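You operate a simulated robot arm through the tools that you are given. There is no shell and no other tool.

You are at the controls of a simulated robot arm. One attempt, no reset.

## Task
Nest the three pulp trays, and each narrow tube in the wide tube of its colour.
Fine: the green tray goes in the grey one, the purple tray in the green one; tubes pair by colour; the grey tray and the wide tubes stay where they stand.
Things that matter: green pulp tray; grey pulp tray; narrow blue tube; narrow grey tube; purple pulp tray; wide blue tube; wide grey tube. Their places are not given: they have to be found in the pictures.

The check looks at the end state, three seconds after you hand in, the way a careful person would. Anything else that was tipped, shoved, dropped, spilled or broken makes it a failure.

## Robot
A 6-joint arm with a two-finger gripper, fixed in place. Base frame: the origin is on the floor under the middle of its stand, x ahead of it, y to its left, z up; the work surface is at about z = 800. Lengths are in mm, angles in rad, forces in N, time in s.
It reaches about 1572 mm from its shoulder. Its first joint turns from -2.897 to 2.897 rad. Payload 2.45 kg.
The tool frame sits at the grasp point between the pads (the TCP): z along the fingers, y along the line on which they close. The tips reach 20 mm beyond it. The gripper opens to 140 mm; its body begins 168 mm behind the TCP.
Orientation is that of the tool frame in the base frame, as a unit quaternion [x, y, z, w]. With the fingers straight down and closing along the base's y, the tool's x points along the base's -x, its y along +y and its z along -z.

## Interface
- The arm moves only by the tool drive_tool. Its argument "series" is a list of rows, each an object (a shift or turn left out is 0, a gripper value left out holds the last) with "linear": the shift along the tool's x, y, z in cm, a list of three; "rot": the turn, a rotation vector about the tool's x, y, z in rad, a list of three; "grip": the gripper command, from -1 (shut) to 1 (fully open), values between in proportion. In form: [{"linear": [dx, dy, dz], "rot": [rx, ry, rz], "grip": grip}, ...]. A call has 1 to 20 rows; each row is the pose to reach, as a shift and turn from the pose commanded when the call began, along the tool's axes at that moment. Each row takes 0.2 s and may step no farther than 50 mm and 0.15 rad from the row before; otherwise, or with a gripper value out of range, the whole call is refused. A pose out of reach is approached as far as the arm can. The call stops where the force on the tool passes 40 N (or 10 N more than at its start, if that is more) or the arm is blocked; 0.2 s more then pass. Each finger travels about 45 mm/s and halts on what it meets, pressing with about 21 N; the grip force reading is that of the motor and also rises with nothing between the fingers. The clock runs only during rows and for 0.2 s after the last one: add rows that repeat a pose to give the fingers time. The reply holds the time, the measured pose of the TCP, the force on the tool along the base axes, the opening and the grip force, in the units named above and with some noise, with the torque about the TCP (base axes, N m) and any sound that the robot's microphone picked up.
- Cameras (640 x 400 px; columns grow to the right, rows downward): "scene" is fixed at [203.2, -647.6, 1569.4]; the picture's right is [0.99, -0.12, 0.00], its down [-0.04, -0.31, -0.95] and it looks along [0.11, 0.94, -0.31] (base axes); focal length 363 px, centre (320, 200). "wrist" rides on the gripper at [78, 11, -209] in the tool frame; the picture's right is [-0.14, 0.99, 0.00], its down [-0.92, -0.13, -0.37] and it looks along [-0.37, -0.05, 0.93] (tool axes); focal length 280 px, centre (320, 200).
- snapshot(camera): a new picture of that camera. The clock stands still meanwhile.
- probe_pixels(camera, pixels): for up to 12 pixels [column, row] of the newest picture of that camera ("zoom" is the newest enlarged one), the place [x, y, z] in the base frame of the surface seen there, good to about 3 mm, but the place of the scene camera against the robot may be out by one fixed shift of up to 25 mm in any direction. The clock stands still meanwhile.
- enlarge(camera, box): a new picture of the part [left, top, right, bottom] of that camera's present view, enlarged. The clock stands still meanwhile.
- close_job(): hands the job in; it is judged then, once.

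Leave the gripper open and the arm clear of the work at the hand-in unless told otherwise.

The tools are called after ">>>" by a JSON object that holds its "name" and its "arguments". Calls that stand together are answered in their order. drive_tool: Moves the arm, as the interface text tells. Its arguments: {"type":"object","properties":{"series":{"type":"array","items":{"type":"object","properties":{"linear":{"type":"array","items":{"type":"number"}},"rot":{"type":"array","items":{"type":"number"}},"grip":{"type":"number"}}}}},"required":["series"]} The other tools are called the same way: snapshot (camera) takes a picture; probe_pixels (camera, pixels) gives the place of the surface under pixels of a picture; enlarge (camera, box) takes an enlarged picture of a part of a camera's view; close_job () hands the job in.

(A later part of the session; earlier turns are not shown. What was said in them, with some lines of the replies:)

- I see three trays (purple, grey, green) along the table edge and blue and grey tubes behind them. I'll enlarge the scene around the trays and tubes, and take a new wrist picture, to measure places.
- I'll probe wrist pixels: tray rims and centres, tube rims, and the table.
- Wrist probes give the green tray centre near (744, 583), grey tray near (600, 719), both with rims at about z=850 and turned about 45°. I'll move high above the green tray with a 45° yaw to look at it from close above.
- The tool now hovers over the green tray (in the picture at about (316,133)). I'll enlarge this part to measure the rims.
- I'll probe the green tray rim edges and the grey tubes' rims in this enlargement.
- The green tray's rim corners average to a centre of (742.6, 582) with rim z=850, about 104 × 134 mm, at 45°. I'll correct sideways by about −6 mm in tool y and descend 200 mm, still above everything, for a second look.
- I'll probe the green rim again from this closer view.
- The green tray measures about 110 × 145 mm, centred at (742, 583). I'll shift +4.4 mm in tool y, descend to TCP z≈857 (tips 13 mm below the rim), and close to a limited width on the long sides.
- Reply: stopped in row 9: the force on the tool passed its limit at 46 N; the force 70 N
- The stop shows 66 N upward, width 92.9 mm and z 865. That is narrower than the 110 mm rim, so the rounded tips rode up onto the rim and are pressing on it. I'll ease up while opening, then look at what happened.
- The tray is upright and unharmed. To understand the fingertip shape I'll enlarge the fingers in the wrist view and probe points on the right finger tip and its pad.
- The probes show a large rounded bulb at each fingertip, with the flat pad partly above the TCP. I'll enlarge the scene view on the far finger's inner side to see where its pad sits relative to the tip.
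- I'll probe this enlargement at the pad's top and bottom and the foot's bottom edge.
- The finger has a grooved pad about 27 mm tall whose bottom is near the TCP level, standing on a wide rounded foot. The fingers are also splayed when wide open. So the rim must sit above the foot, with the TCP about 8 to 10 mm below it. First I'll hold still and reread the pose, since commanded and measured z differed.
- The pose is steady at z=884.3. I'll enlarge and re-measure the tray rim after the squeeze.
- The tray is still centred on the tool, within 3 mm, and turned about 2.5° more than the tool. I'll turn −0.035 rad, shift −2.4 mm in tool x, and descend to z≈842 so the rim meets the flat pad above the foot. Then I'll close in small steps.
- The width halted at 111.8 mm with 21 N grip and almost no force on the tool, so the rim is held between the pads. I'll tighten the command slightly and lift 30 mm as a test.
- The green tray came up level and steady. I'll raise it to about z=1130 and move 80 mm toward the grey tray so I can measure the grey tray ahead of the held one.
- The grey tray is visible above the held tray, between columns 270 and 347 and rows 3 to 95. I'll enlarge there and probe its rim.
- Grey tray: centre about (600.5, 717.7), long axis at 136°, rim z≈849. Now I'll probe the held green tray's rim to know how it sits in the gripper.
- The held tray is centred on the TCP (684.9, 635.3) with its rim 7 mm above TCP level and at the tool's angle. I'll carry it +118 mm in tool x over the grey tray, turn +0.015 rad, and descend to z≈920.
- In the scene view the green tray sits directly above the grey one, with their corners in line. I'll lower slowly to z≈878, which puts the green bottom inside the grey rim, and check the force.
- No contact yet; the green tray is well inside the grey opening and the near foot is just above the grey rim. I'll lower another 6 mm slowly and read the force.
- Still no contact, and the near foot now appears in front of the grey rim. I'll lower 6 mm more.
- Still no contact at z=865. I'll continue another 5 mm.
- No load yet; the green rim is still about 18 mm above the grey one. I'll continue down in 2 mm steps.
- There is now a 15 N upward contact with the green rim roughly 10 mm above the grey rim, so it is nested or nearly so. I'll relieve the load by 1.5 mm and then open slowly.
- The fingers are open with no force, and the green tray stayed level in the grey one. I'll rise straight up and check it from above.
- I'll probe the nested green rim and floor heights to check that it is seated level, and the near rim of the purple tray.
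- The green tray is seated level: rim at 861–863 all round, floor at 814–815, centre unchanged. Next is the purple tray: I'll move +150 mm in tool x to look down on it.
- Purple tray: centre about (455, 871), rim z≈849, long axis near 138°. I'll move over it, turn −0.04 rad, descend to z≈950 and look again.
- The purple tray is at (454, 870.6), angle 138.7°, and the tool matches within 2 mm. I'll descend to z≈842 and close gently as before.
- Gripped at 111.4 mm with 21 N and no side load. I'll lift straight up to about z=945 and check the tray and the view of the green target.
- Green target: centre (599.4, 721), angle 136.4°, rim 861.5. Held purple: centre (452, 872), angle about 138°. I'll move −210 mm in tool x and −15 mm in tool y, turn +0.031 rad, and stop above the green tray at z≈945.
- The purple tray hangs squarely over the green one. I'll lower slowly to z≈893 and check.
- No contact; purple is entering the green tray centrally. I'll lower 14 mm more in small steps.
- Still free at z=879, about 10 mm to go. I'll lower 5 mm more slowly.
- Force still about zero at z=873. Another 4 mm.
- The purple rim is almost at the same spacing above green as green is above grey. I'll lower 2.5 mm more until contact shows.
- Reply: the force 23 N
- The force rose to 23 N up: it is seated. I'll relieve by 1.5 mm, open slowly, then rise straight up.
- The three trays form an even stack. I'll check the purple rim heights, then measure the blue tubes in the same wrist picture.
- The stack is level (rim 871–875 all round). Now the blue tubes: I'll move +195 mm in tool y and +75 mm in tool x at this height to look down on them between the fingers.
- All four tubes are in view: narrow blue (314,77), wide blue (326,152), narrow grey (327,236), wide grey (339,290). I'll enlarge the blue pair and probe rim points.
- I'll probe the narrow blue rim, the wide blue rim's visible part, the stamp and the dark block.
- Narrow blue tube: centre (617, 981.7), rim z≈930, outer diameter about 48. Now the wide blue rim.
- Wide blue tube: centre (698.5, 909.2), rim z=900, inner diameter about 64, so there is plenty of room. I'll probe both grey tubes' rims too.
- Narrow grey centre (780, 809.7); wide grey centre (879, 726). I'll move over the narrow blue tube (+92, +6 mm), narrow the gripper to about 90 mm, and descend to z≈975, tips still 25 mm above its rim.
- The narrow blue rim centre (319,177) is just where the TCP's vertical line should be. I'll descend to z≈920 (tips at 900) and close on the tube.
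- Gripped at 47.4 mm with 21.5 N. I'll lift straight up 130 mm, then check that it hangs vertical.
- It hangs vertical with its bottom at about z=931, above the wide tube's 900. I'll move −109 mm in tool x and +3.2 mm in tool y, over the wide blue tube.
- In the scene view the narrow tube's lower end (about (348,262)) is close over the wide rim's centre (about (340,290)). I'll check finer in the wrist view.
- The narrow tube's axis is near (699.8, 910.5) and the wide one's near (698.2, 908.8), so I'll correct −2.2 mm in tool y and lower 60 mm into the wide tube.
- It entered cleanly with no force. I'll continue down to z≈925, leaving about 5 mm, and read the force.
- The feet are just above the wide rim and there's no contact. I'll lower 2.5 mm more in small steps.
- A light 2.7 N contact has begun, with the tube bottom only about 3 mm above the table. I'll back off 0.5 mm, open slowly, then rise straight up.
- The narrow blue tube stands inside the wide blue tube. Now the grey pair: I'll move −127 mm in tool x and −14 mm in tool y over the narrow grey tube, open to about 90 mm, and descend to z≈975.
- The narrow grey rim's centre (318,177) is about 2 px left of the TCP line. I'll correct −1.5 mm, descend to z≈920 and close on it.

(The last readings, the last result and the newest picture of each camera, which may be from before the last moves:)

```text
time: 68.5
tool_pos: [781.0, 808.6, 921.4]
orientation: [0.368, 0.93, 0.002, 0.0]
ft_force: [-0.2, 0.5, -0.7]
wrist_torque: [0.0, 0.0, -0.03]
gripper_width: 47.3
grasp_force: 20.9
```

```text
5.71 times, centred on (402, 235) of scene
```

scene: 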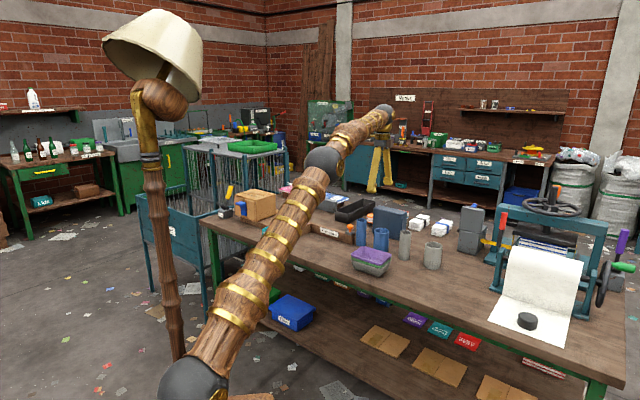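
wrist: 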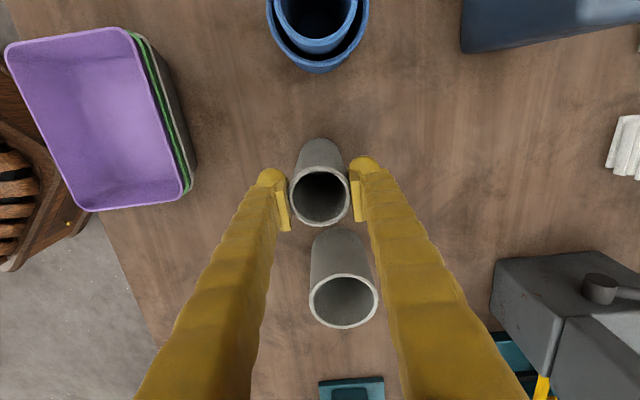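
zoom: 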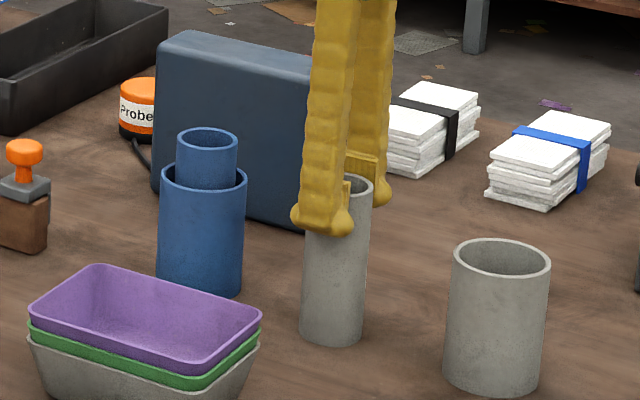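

Gripped at 47.3 mm. Before carrying it over, I'll probe the grey machine at right (column 490–640) to be sure the right finger will clear it above the wide grey tube.

>>> {"name": "probe_pixels", "arguments": {"camera": "wrist", "pixels": [[497, 268], [495, 300], [548, 330], [600, 285], [345, 275], [310, 300], [378, 298], [344, 327]]}}

>>> {"name": "drive_tool", "arguments": {"series": [{"linear": [0, 0, -0.5], "grip": -0.45}, {"linear": [0, 0, -1.5]}, {"linear": [0, 0, -4]}, {"linear": [0, 0, -7.5]}, {"linear": [0, 0, -11]}, {"linear": [0, 0, -13]}, {"linear": [0, 0, -13]}, {"linear": [0, 0, -13]}]}}

>>> {"name": "snapshot", "arguments": {"camera": "wrist"}}

>>> {"name": "enlarge", "arguments": {"camera": "scene", "box": [346, 180, 474, 260]}}

```text
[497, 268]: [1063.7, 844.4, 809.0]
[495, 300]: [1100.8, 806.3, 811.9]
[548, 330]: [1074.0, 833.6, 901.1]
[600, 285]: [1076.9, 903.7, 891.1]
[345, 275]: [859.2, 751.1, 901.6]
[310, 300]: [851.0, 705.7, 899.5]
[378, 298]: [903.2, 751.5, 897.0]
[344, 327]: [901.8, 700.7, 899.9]
```

```text
time: 70.3
tool_pos: [780.2, 811.8, 1051.8]
orientation: [0.369, 0.929, 0.001, 0.001]
ft_force: [-0.4, 0.6, -0.2]
wrist_torque: [-0.01, 0.02, -0.01]
gripper_width: 47.3
grasp_force: 21.2
```

```text
taken
```

wrist: 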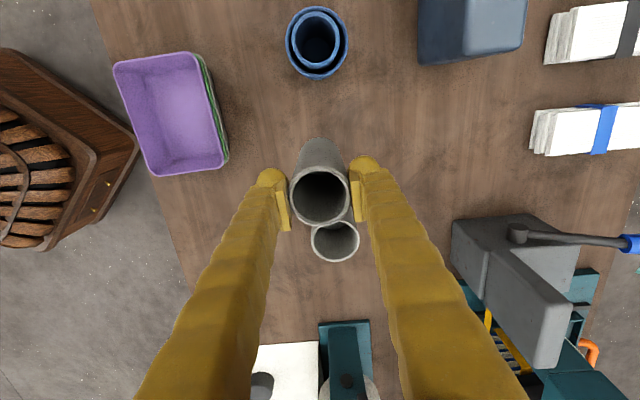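

```text
5.00 times, centred on (410, 220) of scene
```

zoom: 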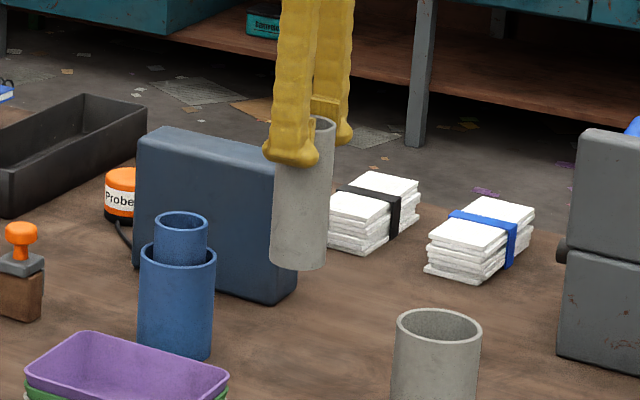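

Lifted and vertical. The machine is at x>1063, well clear. I'll also probe the press parts (teal and red in the scene view, and teal at (345,350) in the wrist view) to check clearances around the wide grey tube.

>>> {"name": "probe_pixels", "arguments": {"camera": "wrist", "pixels": [[345, 335], [345, 380], [325, 345], [368, 330], [475, 240], [530, 280], [560, 340], [320, 238], [336, 222], [313, 242], [358, 242], [335, 260]]}}

>>> {"name": "snapshot", "arguments": {"camera": "scene"}}

>>> {"name": "probe_pixels", "arguments": {"camera": "scene", "pixels": [[500, 228], [496, 262], [550, 200], [525, 205], [540, 250], [508, 290], [472, 215], [472, 240], [433, 245], [488, 243], [505, 215], [470, 208]]}}

```text
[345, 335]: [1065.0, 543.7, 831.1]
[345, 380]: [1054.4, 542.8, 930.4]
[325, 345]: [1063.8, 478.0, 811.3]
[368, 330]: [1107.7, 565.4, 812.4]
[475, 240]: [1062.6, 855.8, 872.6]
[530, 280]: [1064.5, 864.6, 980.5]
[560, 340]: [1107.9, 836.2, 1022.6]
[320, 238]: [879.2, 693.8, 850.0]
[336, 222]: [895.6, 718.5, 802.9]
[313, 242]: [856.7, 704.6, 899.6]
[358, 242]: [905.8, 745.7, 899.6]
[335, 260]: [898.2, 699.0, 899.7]
```

```text
taken
```

scene: 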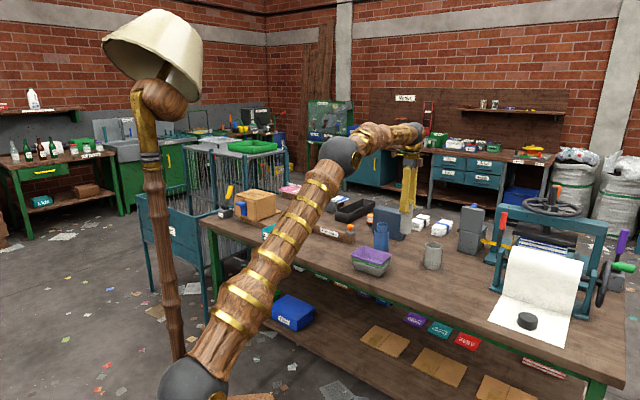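

```text
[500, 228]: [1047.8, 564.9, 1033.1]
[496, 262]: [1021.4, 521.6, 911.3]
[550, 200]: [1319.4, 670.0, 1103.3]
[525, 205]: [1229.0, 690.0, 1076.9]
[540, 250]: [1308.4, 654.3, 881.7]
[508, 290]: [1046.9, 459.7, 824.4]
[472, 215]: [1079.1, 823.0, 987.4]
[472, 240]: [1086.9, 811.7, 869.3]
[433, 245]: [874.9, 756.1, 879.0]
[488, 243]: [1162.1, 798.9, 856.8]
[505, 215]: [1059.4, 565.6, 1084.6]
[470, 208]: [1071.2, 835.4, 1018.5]
```

Everything tall is over 200 mm from the wide grey tube. I'll move −129 mm in tool x and +7 mm in tool y over the wide grey tube, tube bottom at about z=931.

>>> {"name": "drive_tool", "arguments": {"series": [{"linear": [-1.5, 0.1, 0], "grip": -0.45}, {"linear": [-4, 0.2, 0]}, {"linear": [-7, 0.35, 0]}, {"linear": [-10, 0.5, 0]}, {"linear": [-12, 0.65, 0]}, {"linear": [-12.93, 0.7, 0]}, {"linear": [-12.93, 0.7, 0]}, {"linear": [-12.93, 0.7, 0]}]}}

>>> {"name": "snapshot", "arguments": {"camera": "wrist"}}

>>> {"name": "enlarge", "arguments": {"camera": "wrist", "box": [256, 105, 384, 185]}}

>>> {"name": "enlarge", "arguments": {"camera": "scene", "box": [370, 185, 482, 275]}}

```text
time: 72.1
tool_pos: [878.2, 724.6, 1050.0]
orientation: [0.368, 0.93, 0.002, 0.001]
ft_force: [-0.6, -0.1, -0.5]
wrist_torque: [0.03, -0.04, -0.01]
gripper_width: 47.2
grasp_force: 21.3
```

```text
taken
```

wrist: 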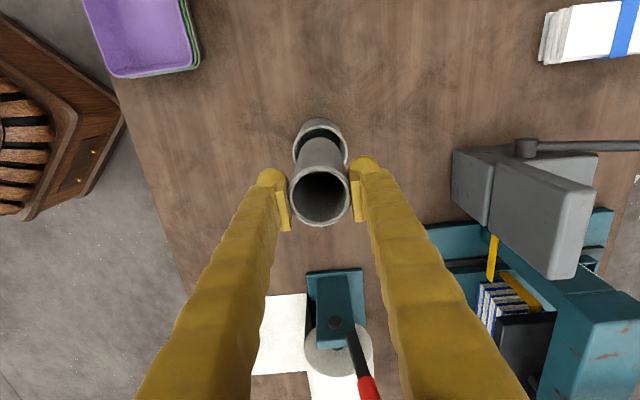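

```text
5.00 times, centred on (320, 145) of wrist
```

zoom: 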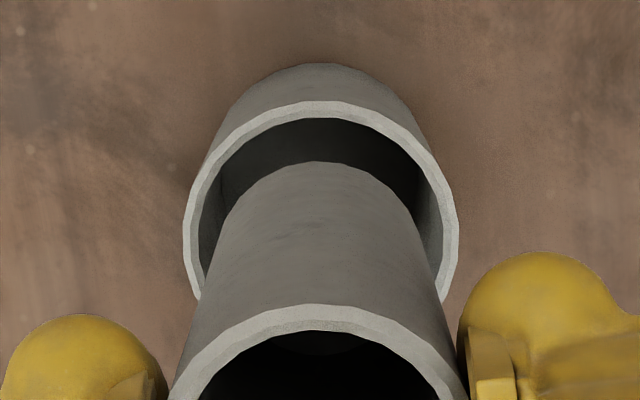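

```text
4.44 times, centred on (426, 230) of scene
```

zoom: 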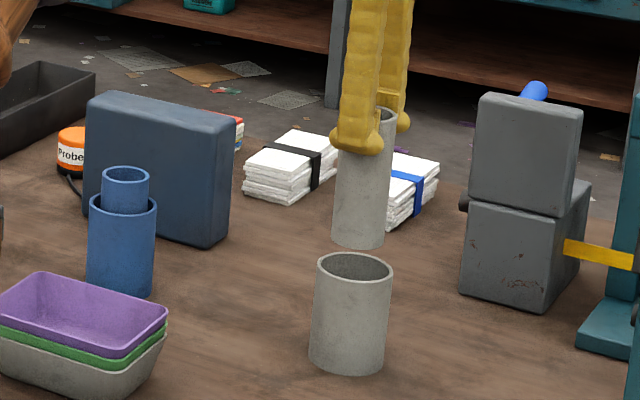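

>>> {"name": "enlarge", "arguments": {"camera": "wrist", "box": [256, 105, 384, 185]}}

>>> {"name": "probe_pixels", "arguments": {"camera": "zoom", "pixels": [[321, 109], [190, 232], [453, 232], [235, 142], [407, 142], [320, 166], [245, 205], [395, 205], [320, 316], [240, 350], [405, 350], [200, 285]]}}

```text
5.00 times, centred on (320, 145) of wrist
```

zoom: 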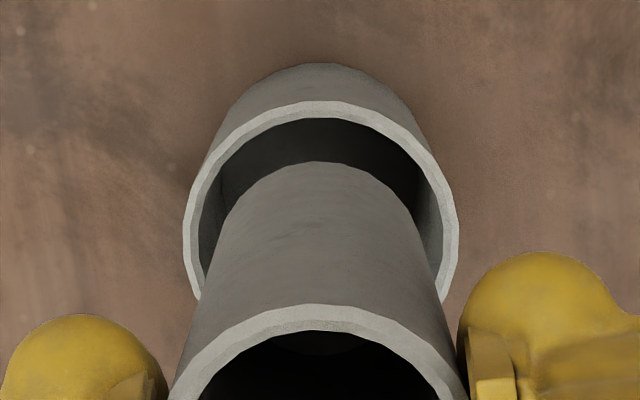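

```text
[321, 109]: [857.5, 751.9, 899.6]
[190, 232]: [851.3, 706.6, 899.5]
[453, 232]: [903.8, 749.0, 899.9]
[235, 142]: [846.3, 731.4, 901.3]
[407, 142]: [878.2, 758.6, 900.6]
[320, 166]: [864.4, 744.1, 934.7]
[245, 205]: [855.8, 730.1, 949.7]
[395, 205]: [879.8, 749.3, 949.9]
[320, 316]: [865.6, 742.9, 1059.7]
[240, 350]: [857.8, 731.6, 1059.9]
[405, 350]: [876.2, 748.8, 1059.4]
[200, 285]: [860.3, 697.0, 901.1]
```

The held tube's axis is at about (880, 726.5) and the wide tube's at (879, 726.2): aligned within 1 mm. I'll lower 60 mm into it.

>>> {"name": "drive_tool", "arguments": {"series": [{"linear": [0, 0, 1], "grip": -0.45}, {"linear": [0, 0, 2]}, {"linear": [0, 0, 3]}, {"linear": [0, 0, 4]}, {"linear": [0, 0, 5]}, {"linear": [0, 0, 6]}, {"linear": [0, 0, 6]}]}}

>>> {"name": "enlarge", "arguments": {"camera": "scene", "box": [386, 200, 482, 260]}}

```text
time: 73.7
tool_pos: [877.6, 727.1, 990.5]
orientation: [0.369, 0.929, 0.002, 0.001]
ft_force: [-0.3, -1.0, 0.3]
wrist_torque: [0.04, 0.01, 0.01]
gripper_width: 47.1
grasp_force: 21.2
```

```text
6.67 times, centred on (434, 230) of scene
```

zoom: 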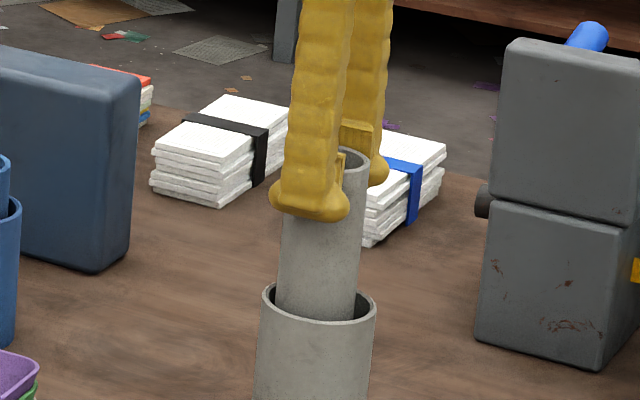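

It's inside the wide grey tube with no force. I'll lower to z≈925.

>>> {"name": "drive_tool", "arguments": {"series": [{"linear": [0, 0, 1], "grip": -0.45}, {"linear": [0, 0, 2]}, {"linear": [0, 0, 3]}, {"linear": [0, 0, 4]}, {"linear": [0, 0, 5]}, {"linear": [0, 0, 5.8]}, {"linear": [0, 0, 6.3]}, {"linear": [0, 0, 6.5]}, {"linear": [0, 0, 6.5]}]}}

>>> {"name": "enlarge", "arguments": {"camera": "scene", "box": [402, 220, 466, 260]}}

```text
time: 75.7
tool_pos: [878.2, 726.2, 925.2]
orientation: [0.369, 0.929, 0.001, 0.001]
ft_force: [1.0, -0.2, 2.1]
wrist_torque: [0.02, 0.03, -0.04]
gripper_width: 47.2
grasp_force: 20.8
```

```text
10.00 times, centred on (434, 240) of scene
```

zoom: 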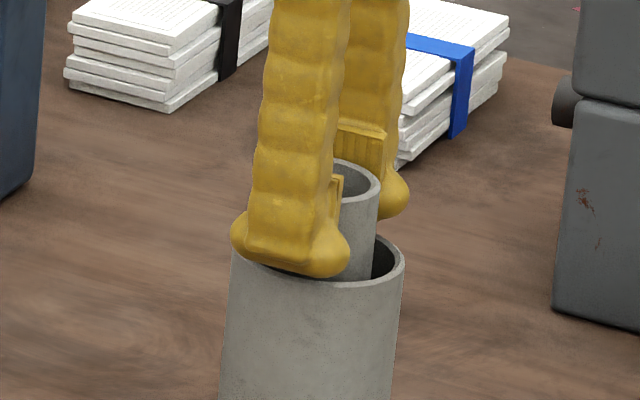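

About 4 mm remain. I'll lower 2 mm more gently.

>>> {"name": "drive_tool", "arguments": {"series": [{"linear": [0, 0, 0.1], "grip": -0.45}, {"linear": [0, 0, 0.2]}, {"linear": [0, 0, 0.2]}]}}

```text
time: 76.5
tool_pos: [878.1, 725.7, 924.1]
orientation: [0.37, 0.929, 0.002, 0.001]
ft_force: [-0.1, 1.5, 20.9]
wrist_torque: [0.06, 0.13, -0.06]
gripper_width: 46.8
grasp_force: 21.0
```

Contact at 21 N. I'll back off 2 mm to unload, open slowly, then rise straight up.

>>> {"name": "drive_tool", "arguments": {"series": [{"linear": [0, 0, -0.1], "grip": -0.45}, {"linear": [0, 0, -0.2], "grip": -0.45}, {"linear": [0, 0, -0.2], "grip": -0.45}]}}

```text
time: 77.3
tool_pos: [878.3, 725.4, 924.6]
orientation: [0.369, 0.929, 0.001, 0.0]
ft_force: [0.4, -0.5, 4.4]
wrist_torque: [-0.16, -0.06, -0.03]
gripper_width: 47.1
grasp_force: 20.8
```

Still 4 N; I'll ease up 1 mm more, then open slowly and rise.

>>> {"name": "drive_tool", "arguments": {"series": [{"linear": [0, 0, -0.1], "grip": -0.45}, {"linear": [0, 0, -0.1], "grip": -0.35}, {"linear": [0, 0, -0.1], "grip": -0.3}, {"linear": [0, 0, -0.1], "grip": -0.2}, {"linear": [0, 0, -0.1], "grip": 0}, {"linear": [0, 0, -0.1], "grip": 0.2}, {"linear": [0, 0, -0.1], "grip": 0.2}, {"linear": [0, 0, -0.1], "grip": 0.2}]}}

>>> {"name": "enlarge", "arguments": {"camera": "scene", "box": [386, 210, 482, 270]}}

>>> {"name": "snapshot", "arguments": {"camera": "wrist"}}

```text
time: 79.1
tool_pos: [877.4, 726.4, 926.8]
orientation: [0.37, 0.929, 0.002, 0.001]
ft_force: [0.9, -0.6, 0.0]
wrist_torque: [0.01, -0.01, 0.0]
gripper_width: 84.0
grasp_force: 0.1
```

```text
6.67 times, centred on (434, 240) of scene
```

zoom: 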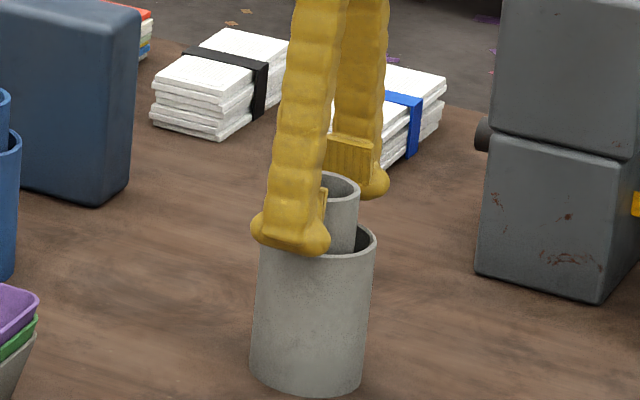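

```text
taken
```

wrist: 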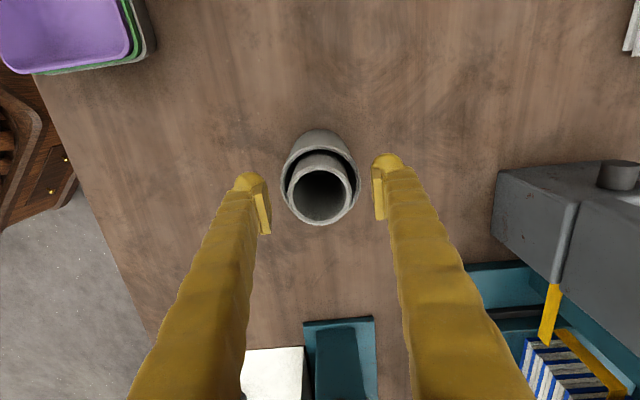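

The grey tube is released and standing inside the wide one. I'll rise straight up to z≈1150 and open the gripper fully once high.

>>> {"name": "drive_tool", "arguments": {"series": [{"linear": [0, 0, -1], "grip": 0.2}, {"linear": [0, 0, -3]}, {"linear": [0, 0, -6]}, {"linear": [0, 0, -10]}, {"linear": [0, 0, -14]}, {"linear": [0, 0, -18], "grip": 1}, {"linear": [0, 0, -21], "grip": 1}, {"linear": [0, 0, -23], "grip": 1}, {"linear": [0, 0, -23], "grip": 1}, {"linear": [0, 0, -23], "grip": 1}]}}

>>> {"name": "snapshot", "arguments": {"camera": "wrist"}}

>>> {"name": "enlarge", "arguments": {"camera": "scene", "box": [322, 190, 482, 290]}}

```text
time: 81.3
tool_pos: [875.9, 724.3, 1156.5]
orientation: [0.368, 0.93, 0.002, 0.001]
ft_force: [0.5, -0.5, -0.9]
wrist_torque: [-0.01, 0.02, 0.01]
gripper_width: 140.0
grasp_force: 0.0
```

```text
taken
```

wrist: 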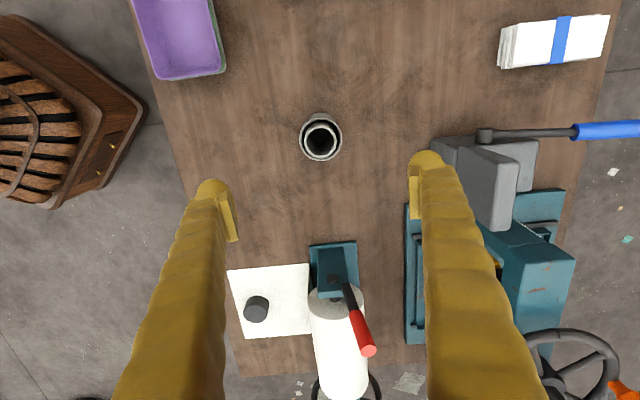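

```text
4.00 times, centred on (402, 240) of scene
```

zoom: 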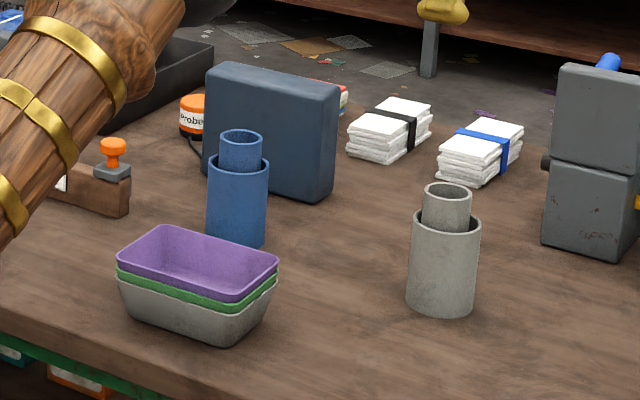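

Everything appears nested. I'll move back to a central high position (+229, −43 mm in the tool frame) to verify all the heights and positions.

>>> {"name": "drive_tool", "arguments": {"series": [{"linear": [3, -0.5, 0], "grip": 1}, {"linear": [7, -1.3, 0]}, {"linear": [11, -2, 0]}, {"linear": [15, -2.8, 0]}, {"linear": [19, -3.6, 0]}, {"linear": [22, -4.2, 0]}, {"linear": [22.9, -4.3, 0]}, {"linear": [22.9, -4.3, 0]}, {"linear": [22.9, -4.3, 0]}]}}

>>> {"name": "snapshot", "arguments": {"camera": "wrist"}}

>>> {"name": "snapshot", "arguments": {"camera": "scene"}}

```text
time: 83.3
tool_pos: [681.3, 850.5, 1157.1]
orientation: [0.368, 0.93, 0.001, 0.001]
ft_force: [-0.6, 0.7, -0.1]
wrist_torque: [-0.05, 0.01, -0.02]
gripper_width: 140.0
grasp_force: 0.0
```

```text
taken
```

wrist: 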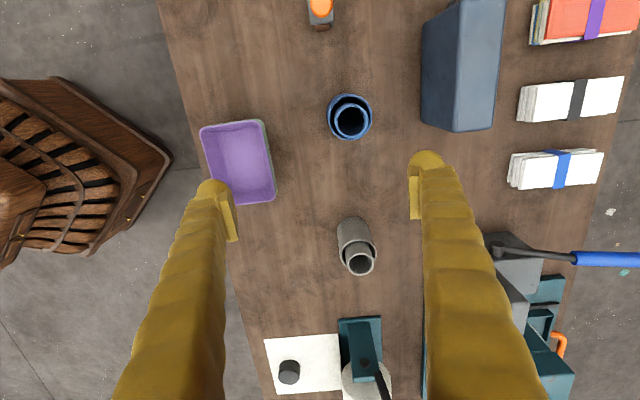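

```text
taken
```

scene: 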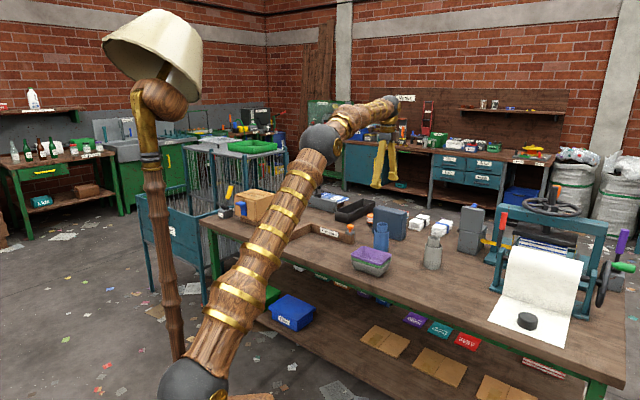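

I'll enlarge on the blue and grey tube pairs and the stack for a last measurement.

>>> {"name": "enlarge", "arguments": {"camera": "wrist", "box": [300, 80, 396, 140]}}

>>> {"name": "probe_pixels", "arguments": {"camera": "zoom", "pixels": [[232, 253], [435, 253], [333, 165], [333, 350], [335, 265], [200, 200], [330, 98], [460, 180]]}}

>>> {"name": "enlarge", "arguments": {"camera": "wrist", "box": [310, 205, 406, 285]}}

```text
6.67 times, centred on (348, 110) of wrist
```

zoom: 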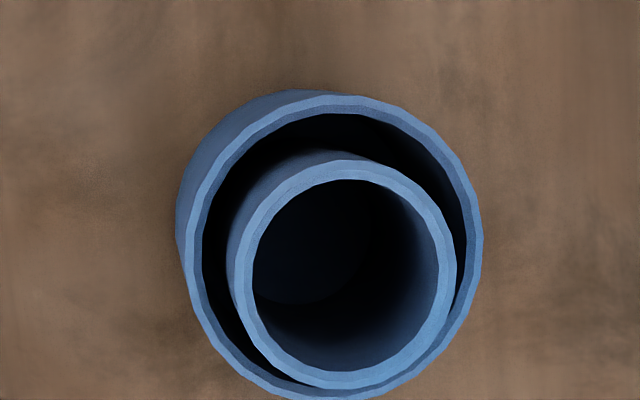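

```text
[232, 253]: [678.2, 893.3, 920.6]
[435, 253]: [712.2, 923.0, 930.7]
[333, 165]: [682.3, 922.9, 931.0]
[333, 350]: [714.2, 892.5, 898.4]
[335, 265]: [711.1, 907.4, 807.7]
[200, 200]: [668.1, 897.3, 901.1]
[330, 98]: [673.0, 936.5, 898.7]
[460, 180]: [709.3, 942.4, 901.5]
```

```text
5.00 times, centred on (358, 245) of wrist
```

zoom: 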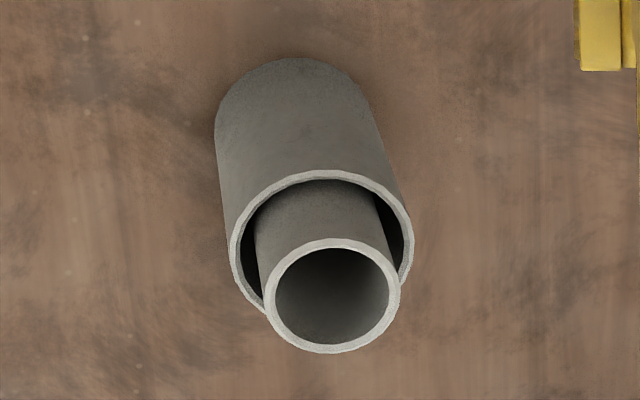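

>>> {"name": "probe_pixels", "arguments": {"camera": "zoom", "pixels": [[269, 298], [395, 296], [333, 243], [333, 349], [240, 250], [320, 175], [407, 240], [288, 190], [385, 200], [252, 295]]}}

>>> {"name": "enlarge", "arguments": {"camera": "wrist", "box": [180, 105, 308, 215]}}

```text
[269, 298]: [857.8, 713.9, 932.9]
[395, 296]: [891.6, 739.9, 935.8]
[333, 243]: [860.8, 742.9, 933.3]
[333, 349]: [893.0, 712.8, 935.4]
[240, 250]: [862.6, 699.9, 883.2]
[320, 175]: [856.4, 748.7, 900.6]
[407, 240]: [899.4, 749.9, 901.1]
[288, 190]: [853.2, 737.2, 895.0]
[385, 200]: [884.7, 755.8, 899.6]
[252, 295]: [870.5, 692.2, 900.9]
```

```text
3.64 times, centred on (244, 160) of wrist
```

zoom: 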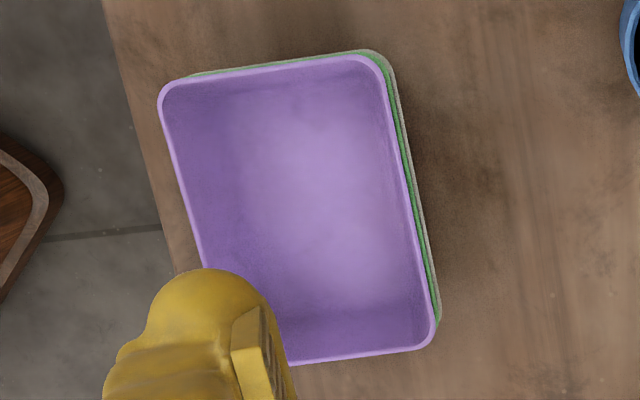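

The blue narrow rim is at 931 as before. The grey narrow rim reads about 934, slightly higher than expected, so I'll look closer at it from the scene camera.

>>> {"name": "enlarge", "arguments": {"camera": "scene", "box": [410, 220, 458, 280]}}

>>> {"name": "enlarge", "arguments": {"camera": "scene", "box": [402, 225, 466, 265]}}

>>> {"name": "probe_pixels", "arguments": {"camera": "zoom", "pixels": [[250, 120], [300, 100], [280, 150], [330, 140], [220, 190], [280, 230], [350, 220], [300, 300], [270, 140], [320, 112], [290, 155], [260, 135]]}}

```text
6.67 times, centred on (434, 250) of scene
```

zoom: 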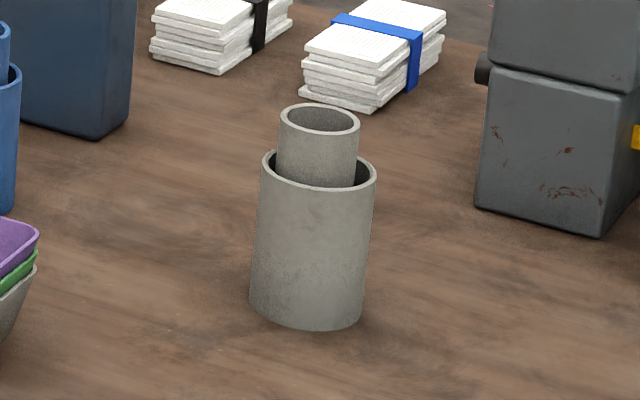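

```text
10.00 times, centred on (434, 245) of scene
```

zoom: 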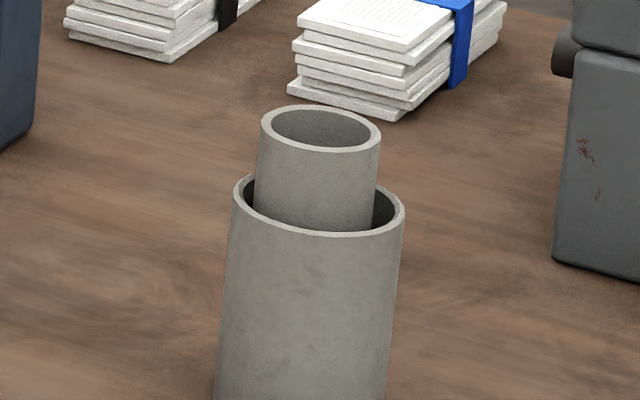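

```text
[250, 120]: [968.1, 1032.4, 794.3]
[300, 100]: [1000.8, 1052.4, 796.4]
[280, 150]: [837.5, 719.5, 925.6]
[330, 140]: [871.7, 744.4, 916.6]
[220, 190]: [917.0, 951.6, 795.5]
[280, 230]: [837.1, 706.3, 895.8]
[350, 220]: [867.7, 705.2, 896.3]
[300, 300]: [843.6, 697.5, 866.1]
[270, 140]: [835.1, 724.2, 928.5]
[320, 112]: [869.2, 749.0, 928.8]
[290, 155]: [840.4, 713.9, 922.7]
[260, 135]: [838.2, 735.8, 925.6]
```

The grey narrow tube looks upright in the scene, but I want a more exact height. I'll move the wrist camera back toward the grey pair (high and clear of it) and compare both rims there.

>>> {"name": "drive_tool", "arguments": {"series": [{"linear": [-3, 0.5, 0], "grip": 1}, {"linear": [-7, 1.3, 0]}, {"linear": [-11, 2, 0]}, {"linear": [-15, 2.8, 0]}, {"linear": [-19, 3.6, 1]}, {"linear": [-22, 4.2, 4]}, {"linear": [-22.9, 4.3, 7.5]}, {"linear": [-22.9, 4.3, 9.5]}, {"linear": [-22.9, 4.3, 9.5]}, {"linear": [-22.9, 4.3, 9.5]}]}}

>>> {"name": "enlarge", "arguments": {"camera": "wrist", "box": [272, 110, 368, 190]}}

```text
time: 85.5
tool_pos: [879.4, 729.4, 1062.2]
orientation: [0.369, 0.929, 0.002, 0.001]
ft_force: [-0.2, -0.4, -0.3]
wrist_torque: [0.01, 0.01, 0.03]
gripper_width: 140.0
grasp_force: 0.1
```

```text
5.00 times, centred on (320, 150) of wrist
```

zoom: 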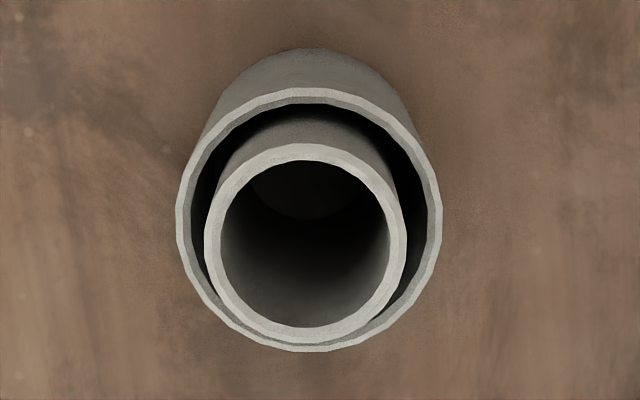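

>>> {"name": "probe_pixels", "arguments": {"camera": "zoom", "pixels": [[213, 240], [398, 240], [305, 151], [305, 333], [240, 180], [370, 180], [245, 305], [365, 305], [300, 195], [185, 225], [435, 225], [310, 96]]}}

>>> {"name": "probe_pixels", "arguments": {"camera": "zoom", "pixels": [[290, 180], [310, 200], [320, 185], [225, 203], [385, 203], [225, 282], [387, 282], [275, 328], [335, 328], [222, 120], [400, 120], [310, 348]]}}

```text
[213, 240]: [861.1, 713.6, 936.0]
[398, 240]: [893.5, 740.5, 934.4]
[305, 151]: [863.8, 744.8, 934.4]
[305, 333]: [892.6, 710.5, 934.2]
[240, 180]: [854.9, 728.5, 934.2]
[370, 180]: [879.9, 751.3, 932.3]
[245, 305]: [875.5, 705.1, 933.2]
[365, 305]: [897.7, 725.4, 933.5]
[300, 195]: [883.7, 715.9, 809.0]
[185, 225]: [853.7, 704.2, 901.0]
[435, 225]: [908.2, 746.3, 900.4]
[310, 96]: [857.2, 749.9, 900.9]
```

```text
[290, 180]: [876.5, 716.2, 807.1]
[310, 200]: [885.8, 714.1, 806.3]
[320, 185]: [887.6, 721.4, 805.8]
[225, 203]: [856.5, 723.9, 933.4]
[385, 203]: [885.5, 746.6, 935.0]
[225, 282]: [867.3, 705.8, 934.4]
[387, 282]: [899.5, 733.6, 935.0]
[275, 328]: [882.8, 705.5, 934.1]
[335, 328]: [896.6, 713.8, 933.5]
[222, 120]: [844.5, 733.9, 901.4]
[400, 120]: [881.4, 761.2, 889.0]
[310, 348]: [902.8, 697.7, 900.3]
```

The grey narrow rim is level at about 934 all round and its inner floor reads about 806. The tubes have thin bottoms, so it's standing upright on the wide tube's floor. I'll check the blue pair the same way from above.

>>> {"name": "drive_tool", "arguments": {"series": [{"linear": [0, 0, -4], "grip": 1}, {"linear": [4, 0, -6]}, {"linear": [8, 0, -6]}, {"linear": [12, 0.2, -6]}, {"linear": [16, 0.4, -6]}, {"linear": [20, 0.6, -6]}, {"linear": [23.5, 0.8, -6]}, {"linear": [25.5, 0.9, -4]}, {"linear": [25.5, 0.9, -1]}, {"linear": [25.5, 0.9, 0]}, {"linear": [25.5, 0.9, 0]}, {"linear": [25.5, 0.9, 0]}]}}

>>> {"name": "snapshot", "arguments": {"camera": "wrist"}}

>>> {"name": "enlarge", "arguments": {"camera": "wrist", "box": [272, 110, 368, 190]}}

```text
time: 88.1
tool_pos: [700.0, 907.9, 1062.7]
orientation: [0.369, 0.929, 0.001, 0.0]
ft_force: [-0.7, 0.1, 0.0]
wrist_torque: [-0.01, -0.04, -0.05]
gripper_width: 140.2
grasp_force: 0.0
```

```text
taken
```

wrist: 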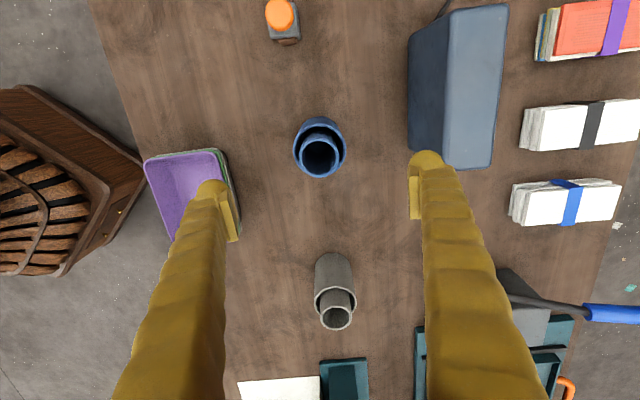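

```text
5.00 times, centred on (320, 150) of wrist
```

zoom: 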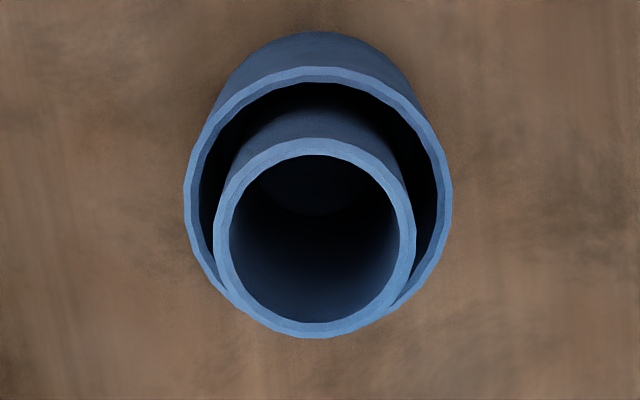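

>>> {"name": "probe_pixels", "arguments": {"camera": "zoom", "pixels": [[221, 235], [408, 235], [315, 146], [315, 331], [250, 172], [380, 172], [250, 302], [380, 302], [315, 190], [192, 200], [446, 200], [318, 74]]}}

>>> {"name": "probe_pixels", "arguments": {"camera": "wrist", "pixels": [[150, 175], [158, 200], [180, 154], [215, 160], [221, 175], [232, 180], [280, 15], [285, 40], [470, 60], [570, 125], [565, 200], [300, 250]]}}

```text
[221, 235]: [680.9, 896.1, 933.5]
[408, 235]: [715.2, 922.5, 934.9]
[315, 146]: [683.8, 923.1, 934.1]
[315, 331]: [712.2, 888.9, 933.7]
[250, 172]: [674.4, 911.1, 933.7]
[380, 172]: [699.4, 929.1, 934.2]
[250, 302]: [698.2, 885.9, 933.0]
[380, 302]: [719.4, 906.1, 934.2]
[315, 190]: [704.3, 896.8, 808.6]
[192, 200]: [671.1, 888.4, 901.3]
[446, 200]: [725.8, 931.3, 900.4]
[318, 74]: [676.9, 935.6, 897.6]
```

```text
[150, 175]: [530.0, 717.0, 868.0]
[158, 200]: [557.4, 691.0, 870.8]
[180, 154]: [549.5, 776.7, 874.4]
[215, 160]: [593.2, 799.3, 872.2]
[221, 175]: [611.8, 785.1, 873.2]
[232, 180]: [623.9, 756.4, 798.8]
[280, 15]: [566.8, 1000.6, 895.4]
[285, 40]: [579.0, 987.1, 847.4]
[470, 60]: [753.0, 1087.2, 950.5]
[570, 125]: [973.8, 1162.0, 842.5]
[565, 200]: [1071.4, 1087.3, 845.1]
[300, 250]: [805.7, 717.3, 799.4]
```

Both narrow rims read 934 and level, and the stack is unchanged. The stamp, block and papers are where they were. I'll raise the arm and retreat to about its starting place, gripper open.

>>> {"name": "drive_tool", "arguments": {"series": [{"linear": [0, 0, -4], "grip": 1}, {"linear": [0, 0, -8]}, {"linear": [-0.5, -1.5, -11]}, {"linear": [-1.8, -5, -12]}, {"linear": [-3.2, -9, -12]}, {"linear": [-4.6, -13, -12]}, {"linear": [-6, -17, -12]}, {"linear": [-7.5, -21, -12]}, {"linear": [-9, -25, -12]}, {"linear": [-10.4, -29, -12]}, {"linear": [-11.3, -31.5, -12]}, {"linear": [-11.6, -32.3, -12]}, {"linear": [-11.6, -32.3, -12]}, {"linear": [-11.6, -32.3, -12]}]}}

>>> {"name": "snapshot", "arguments": {"camera": "scene"}}

>>> {"name": "enlarge", "arguments": {"camera": "scene", "box": [260, 180, 500, 330]}}

>>> {"name": "snapshot", "arguments": {"camera": "wrist"}}

```text
time: 91.1
tool_pos: [562.1, 591.4, 1179.4]
orientation: [0.369, 0.93, 0.002, 0.001]
ft_force: [-0.1, 0.4, -0.4]
wrist_torque: [0.01, 0.03, -0.03]
gripper_width: 139.8
grasp_force: 0.1
```

```text
taken
```

scene: 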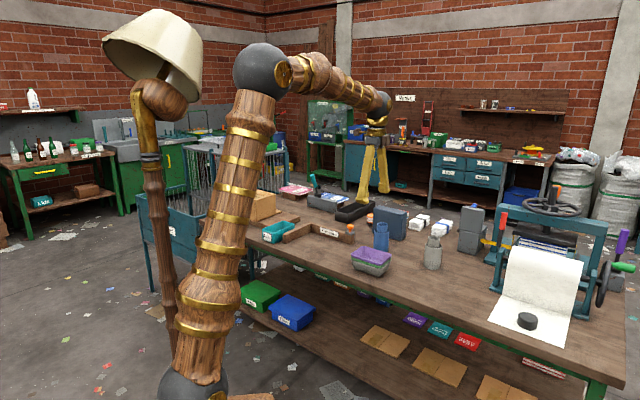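

```text
2.67 times, centred on (380, 255) of scene
```

zoom: 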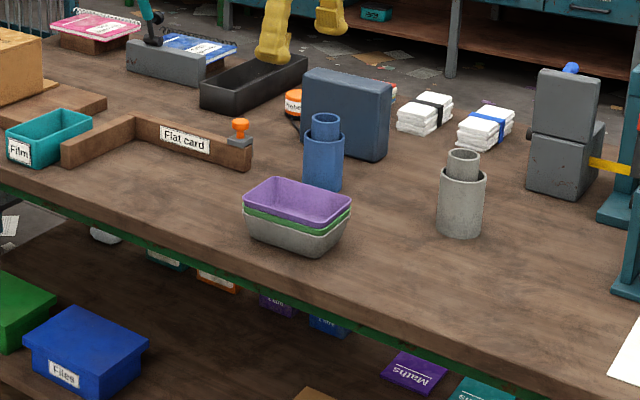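

```text
taken
```

wrist: 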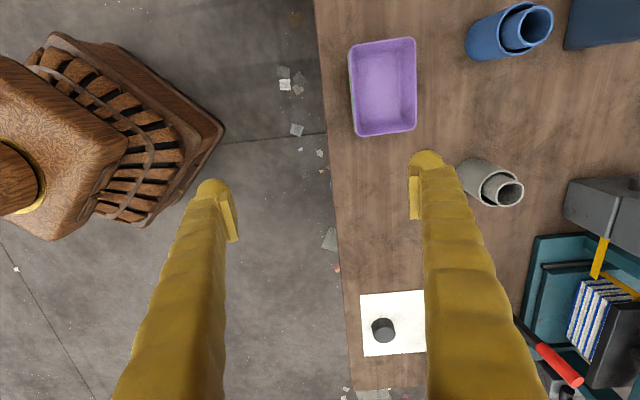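

All three trays are nested in place (purple in green in grey). Both narrow tubes stand upright in the wide tubes of their colour, and the other items on the bench look undisturbed. The arm is clear with the gripper open, so I'm handing in.

>>> {"name": "close_job", "arguments": {}}

```text
The job is handed in.
```

The job is done and handed in: the trays are nested purple in green in grey, and each narrow tube stands inside the wide tube of its colour. No check result came back with the hand-in, so I don't know the verdict.

- **Trays:** the stack is level, with the purple rim at about z = 873. The grey tray's measured position did not shift when the green tray went in. I saw no movement after the purple one.
- **Tubes:** both narrow tubes stand upright on the floors of the wide ones, with level rims at about z = 934. The wide tubes stayed where they stood, to within about 2 mm.
- **One hiccup:** my first try at gripping the green tray was too high. The fingertips rode up onto its rim and pressed on it at about 66 N before the move stopped. The tray stayed upright, and in the pictures I saw no damage. The second, lower grip held.

Everything else on the bench looks undisturbed in the last pictures. The arm is back near its start position, clear of the work, with the gripper open.
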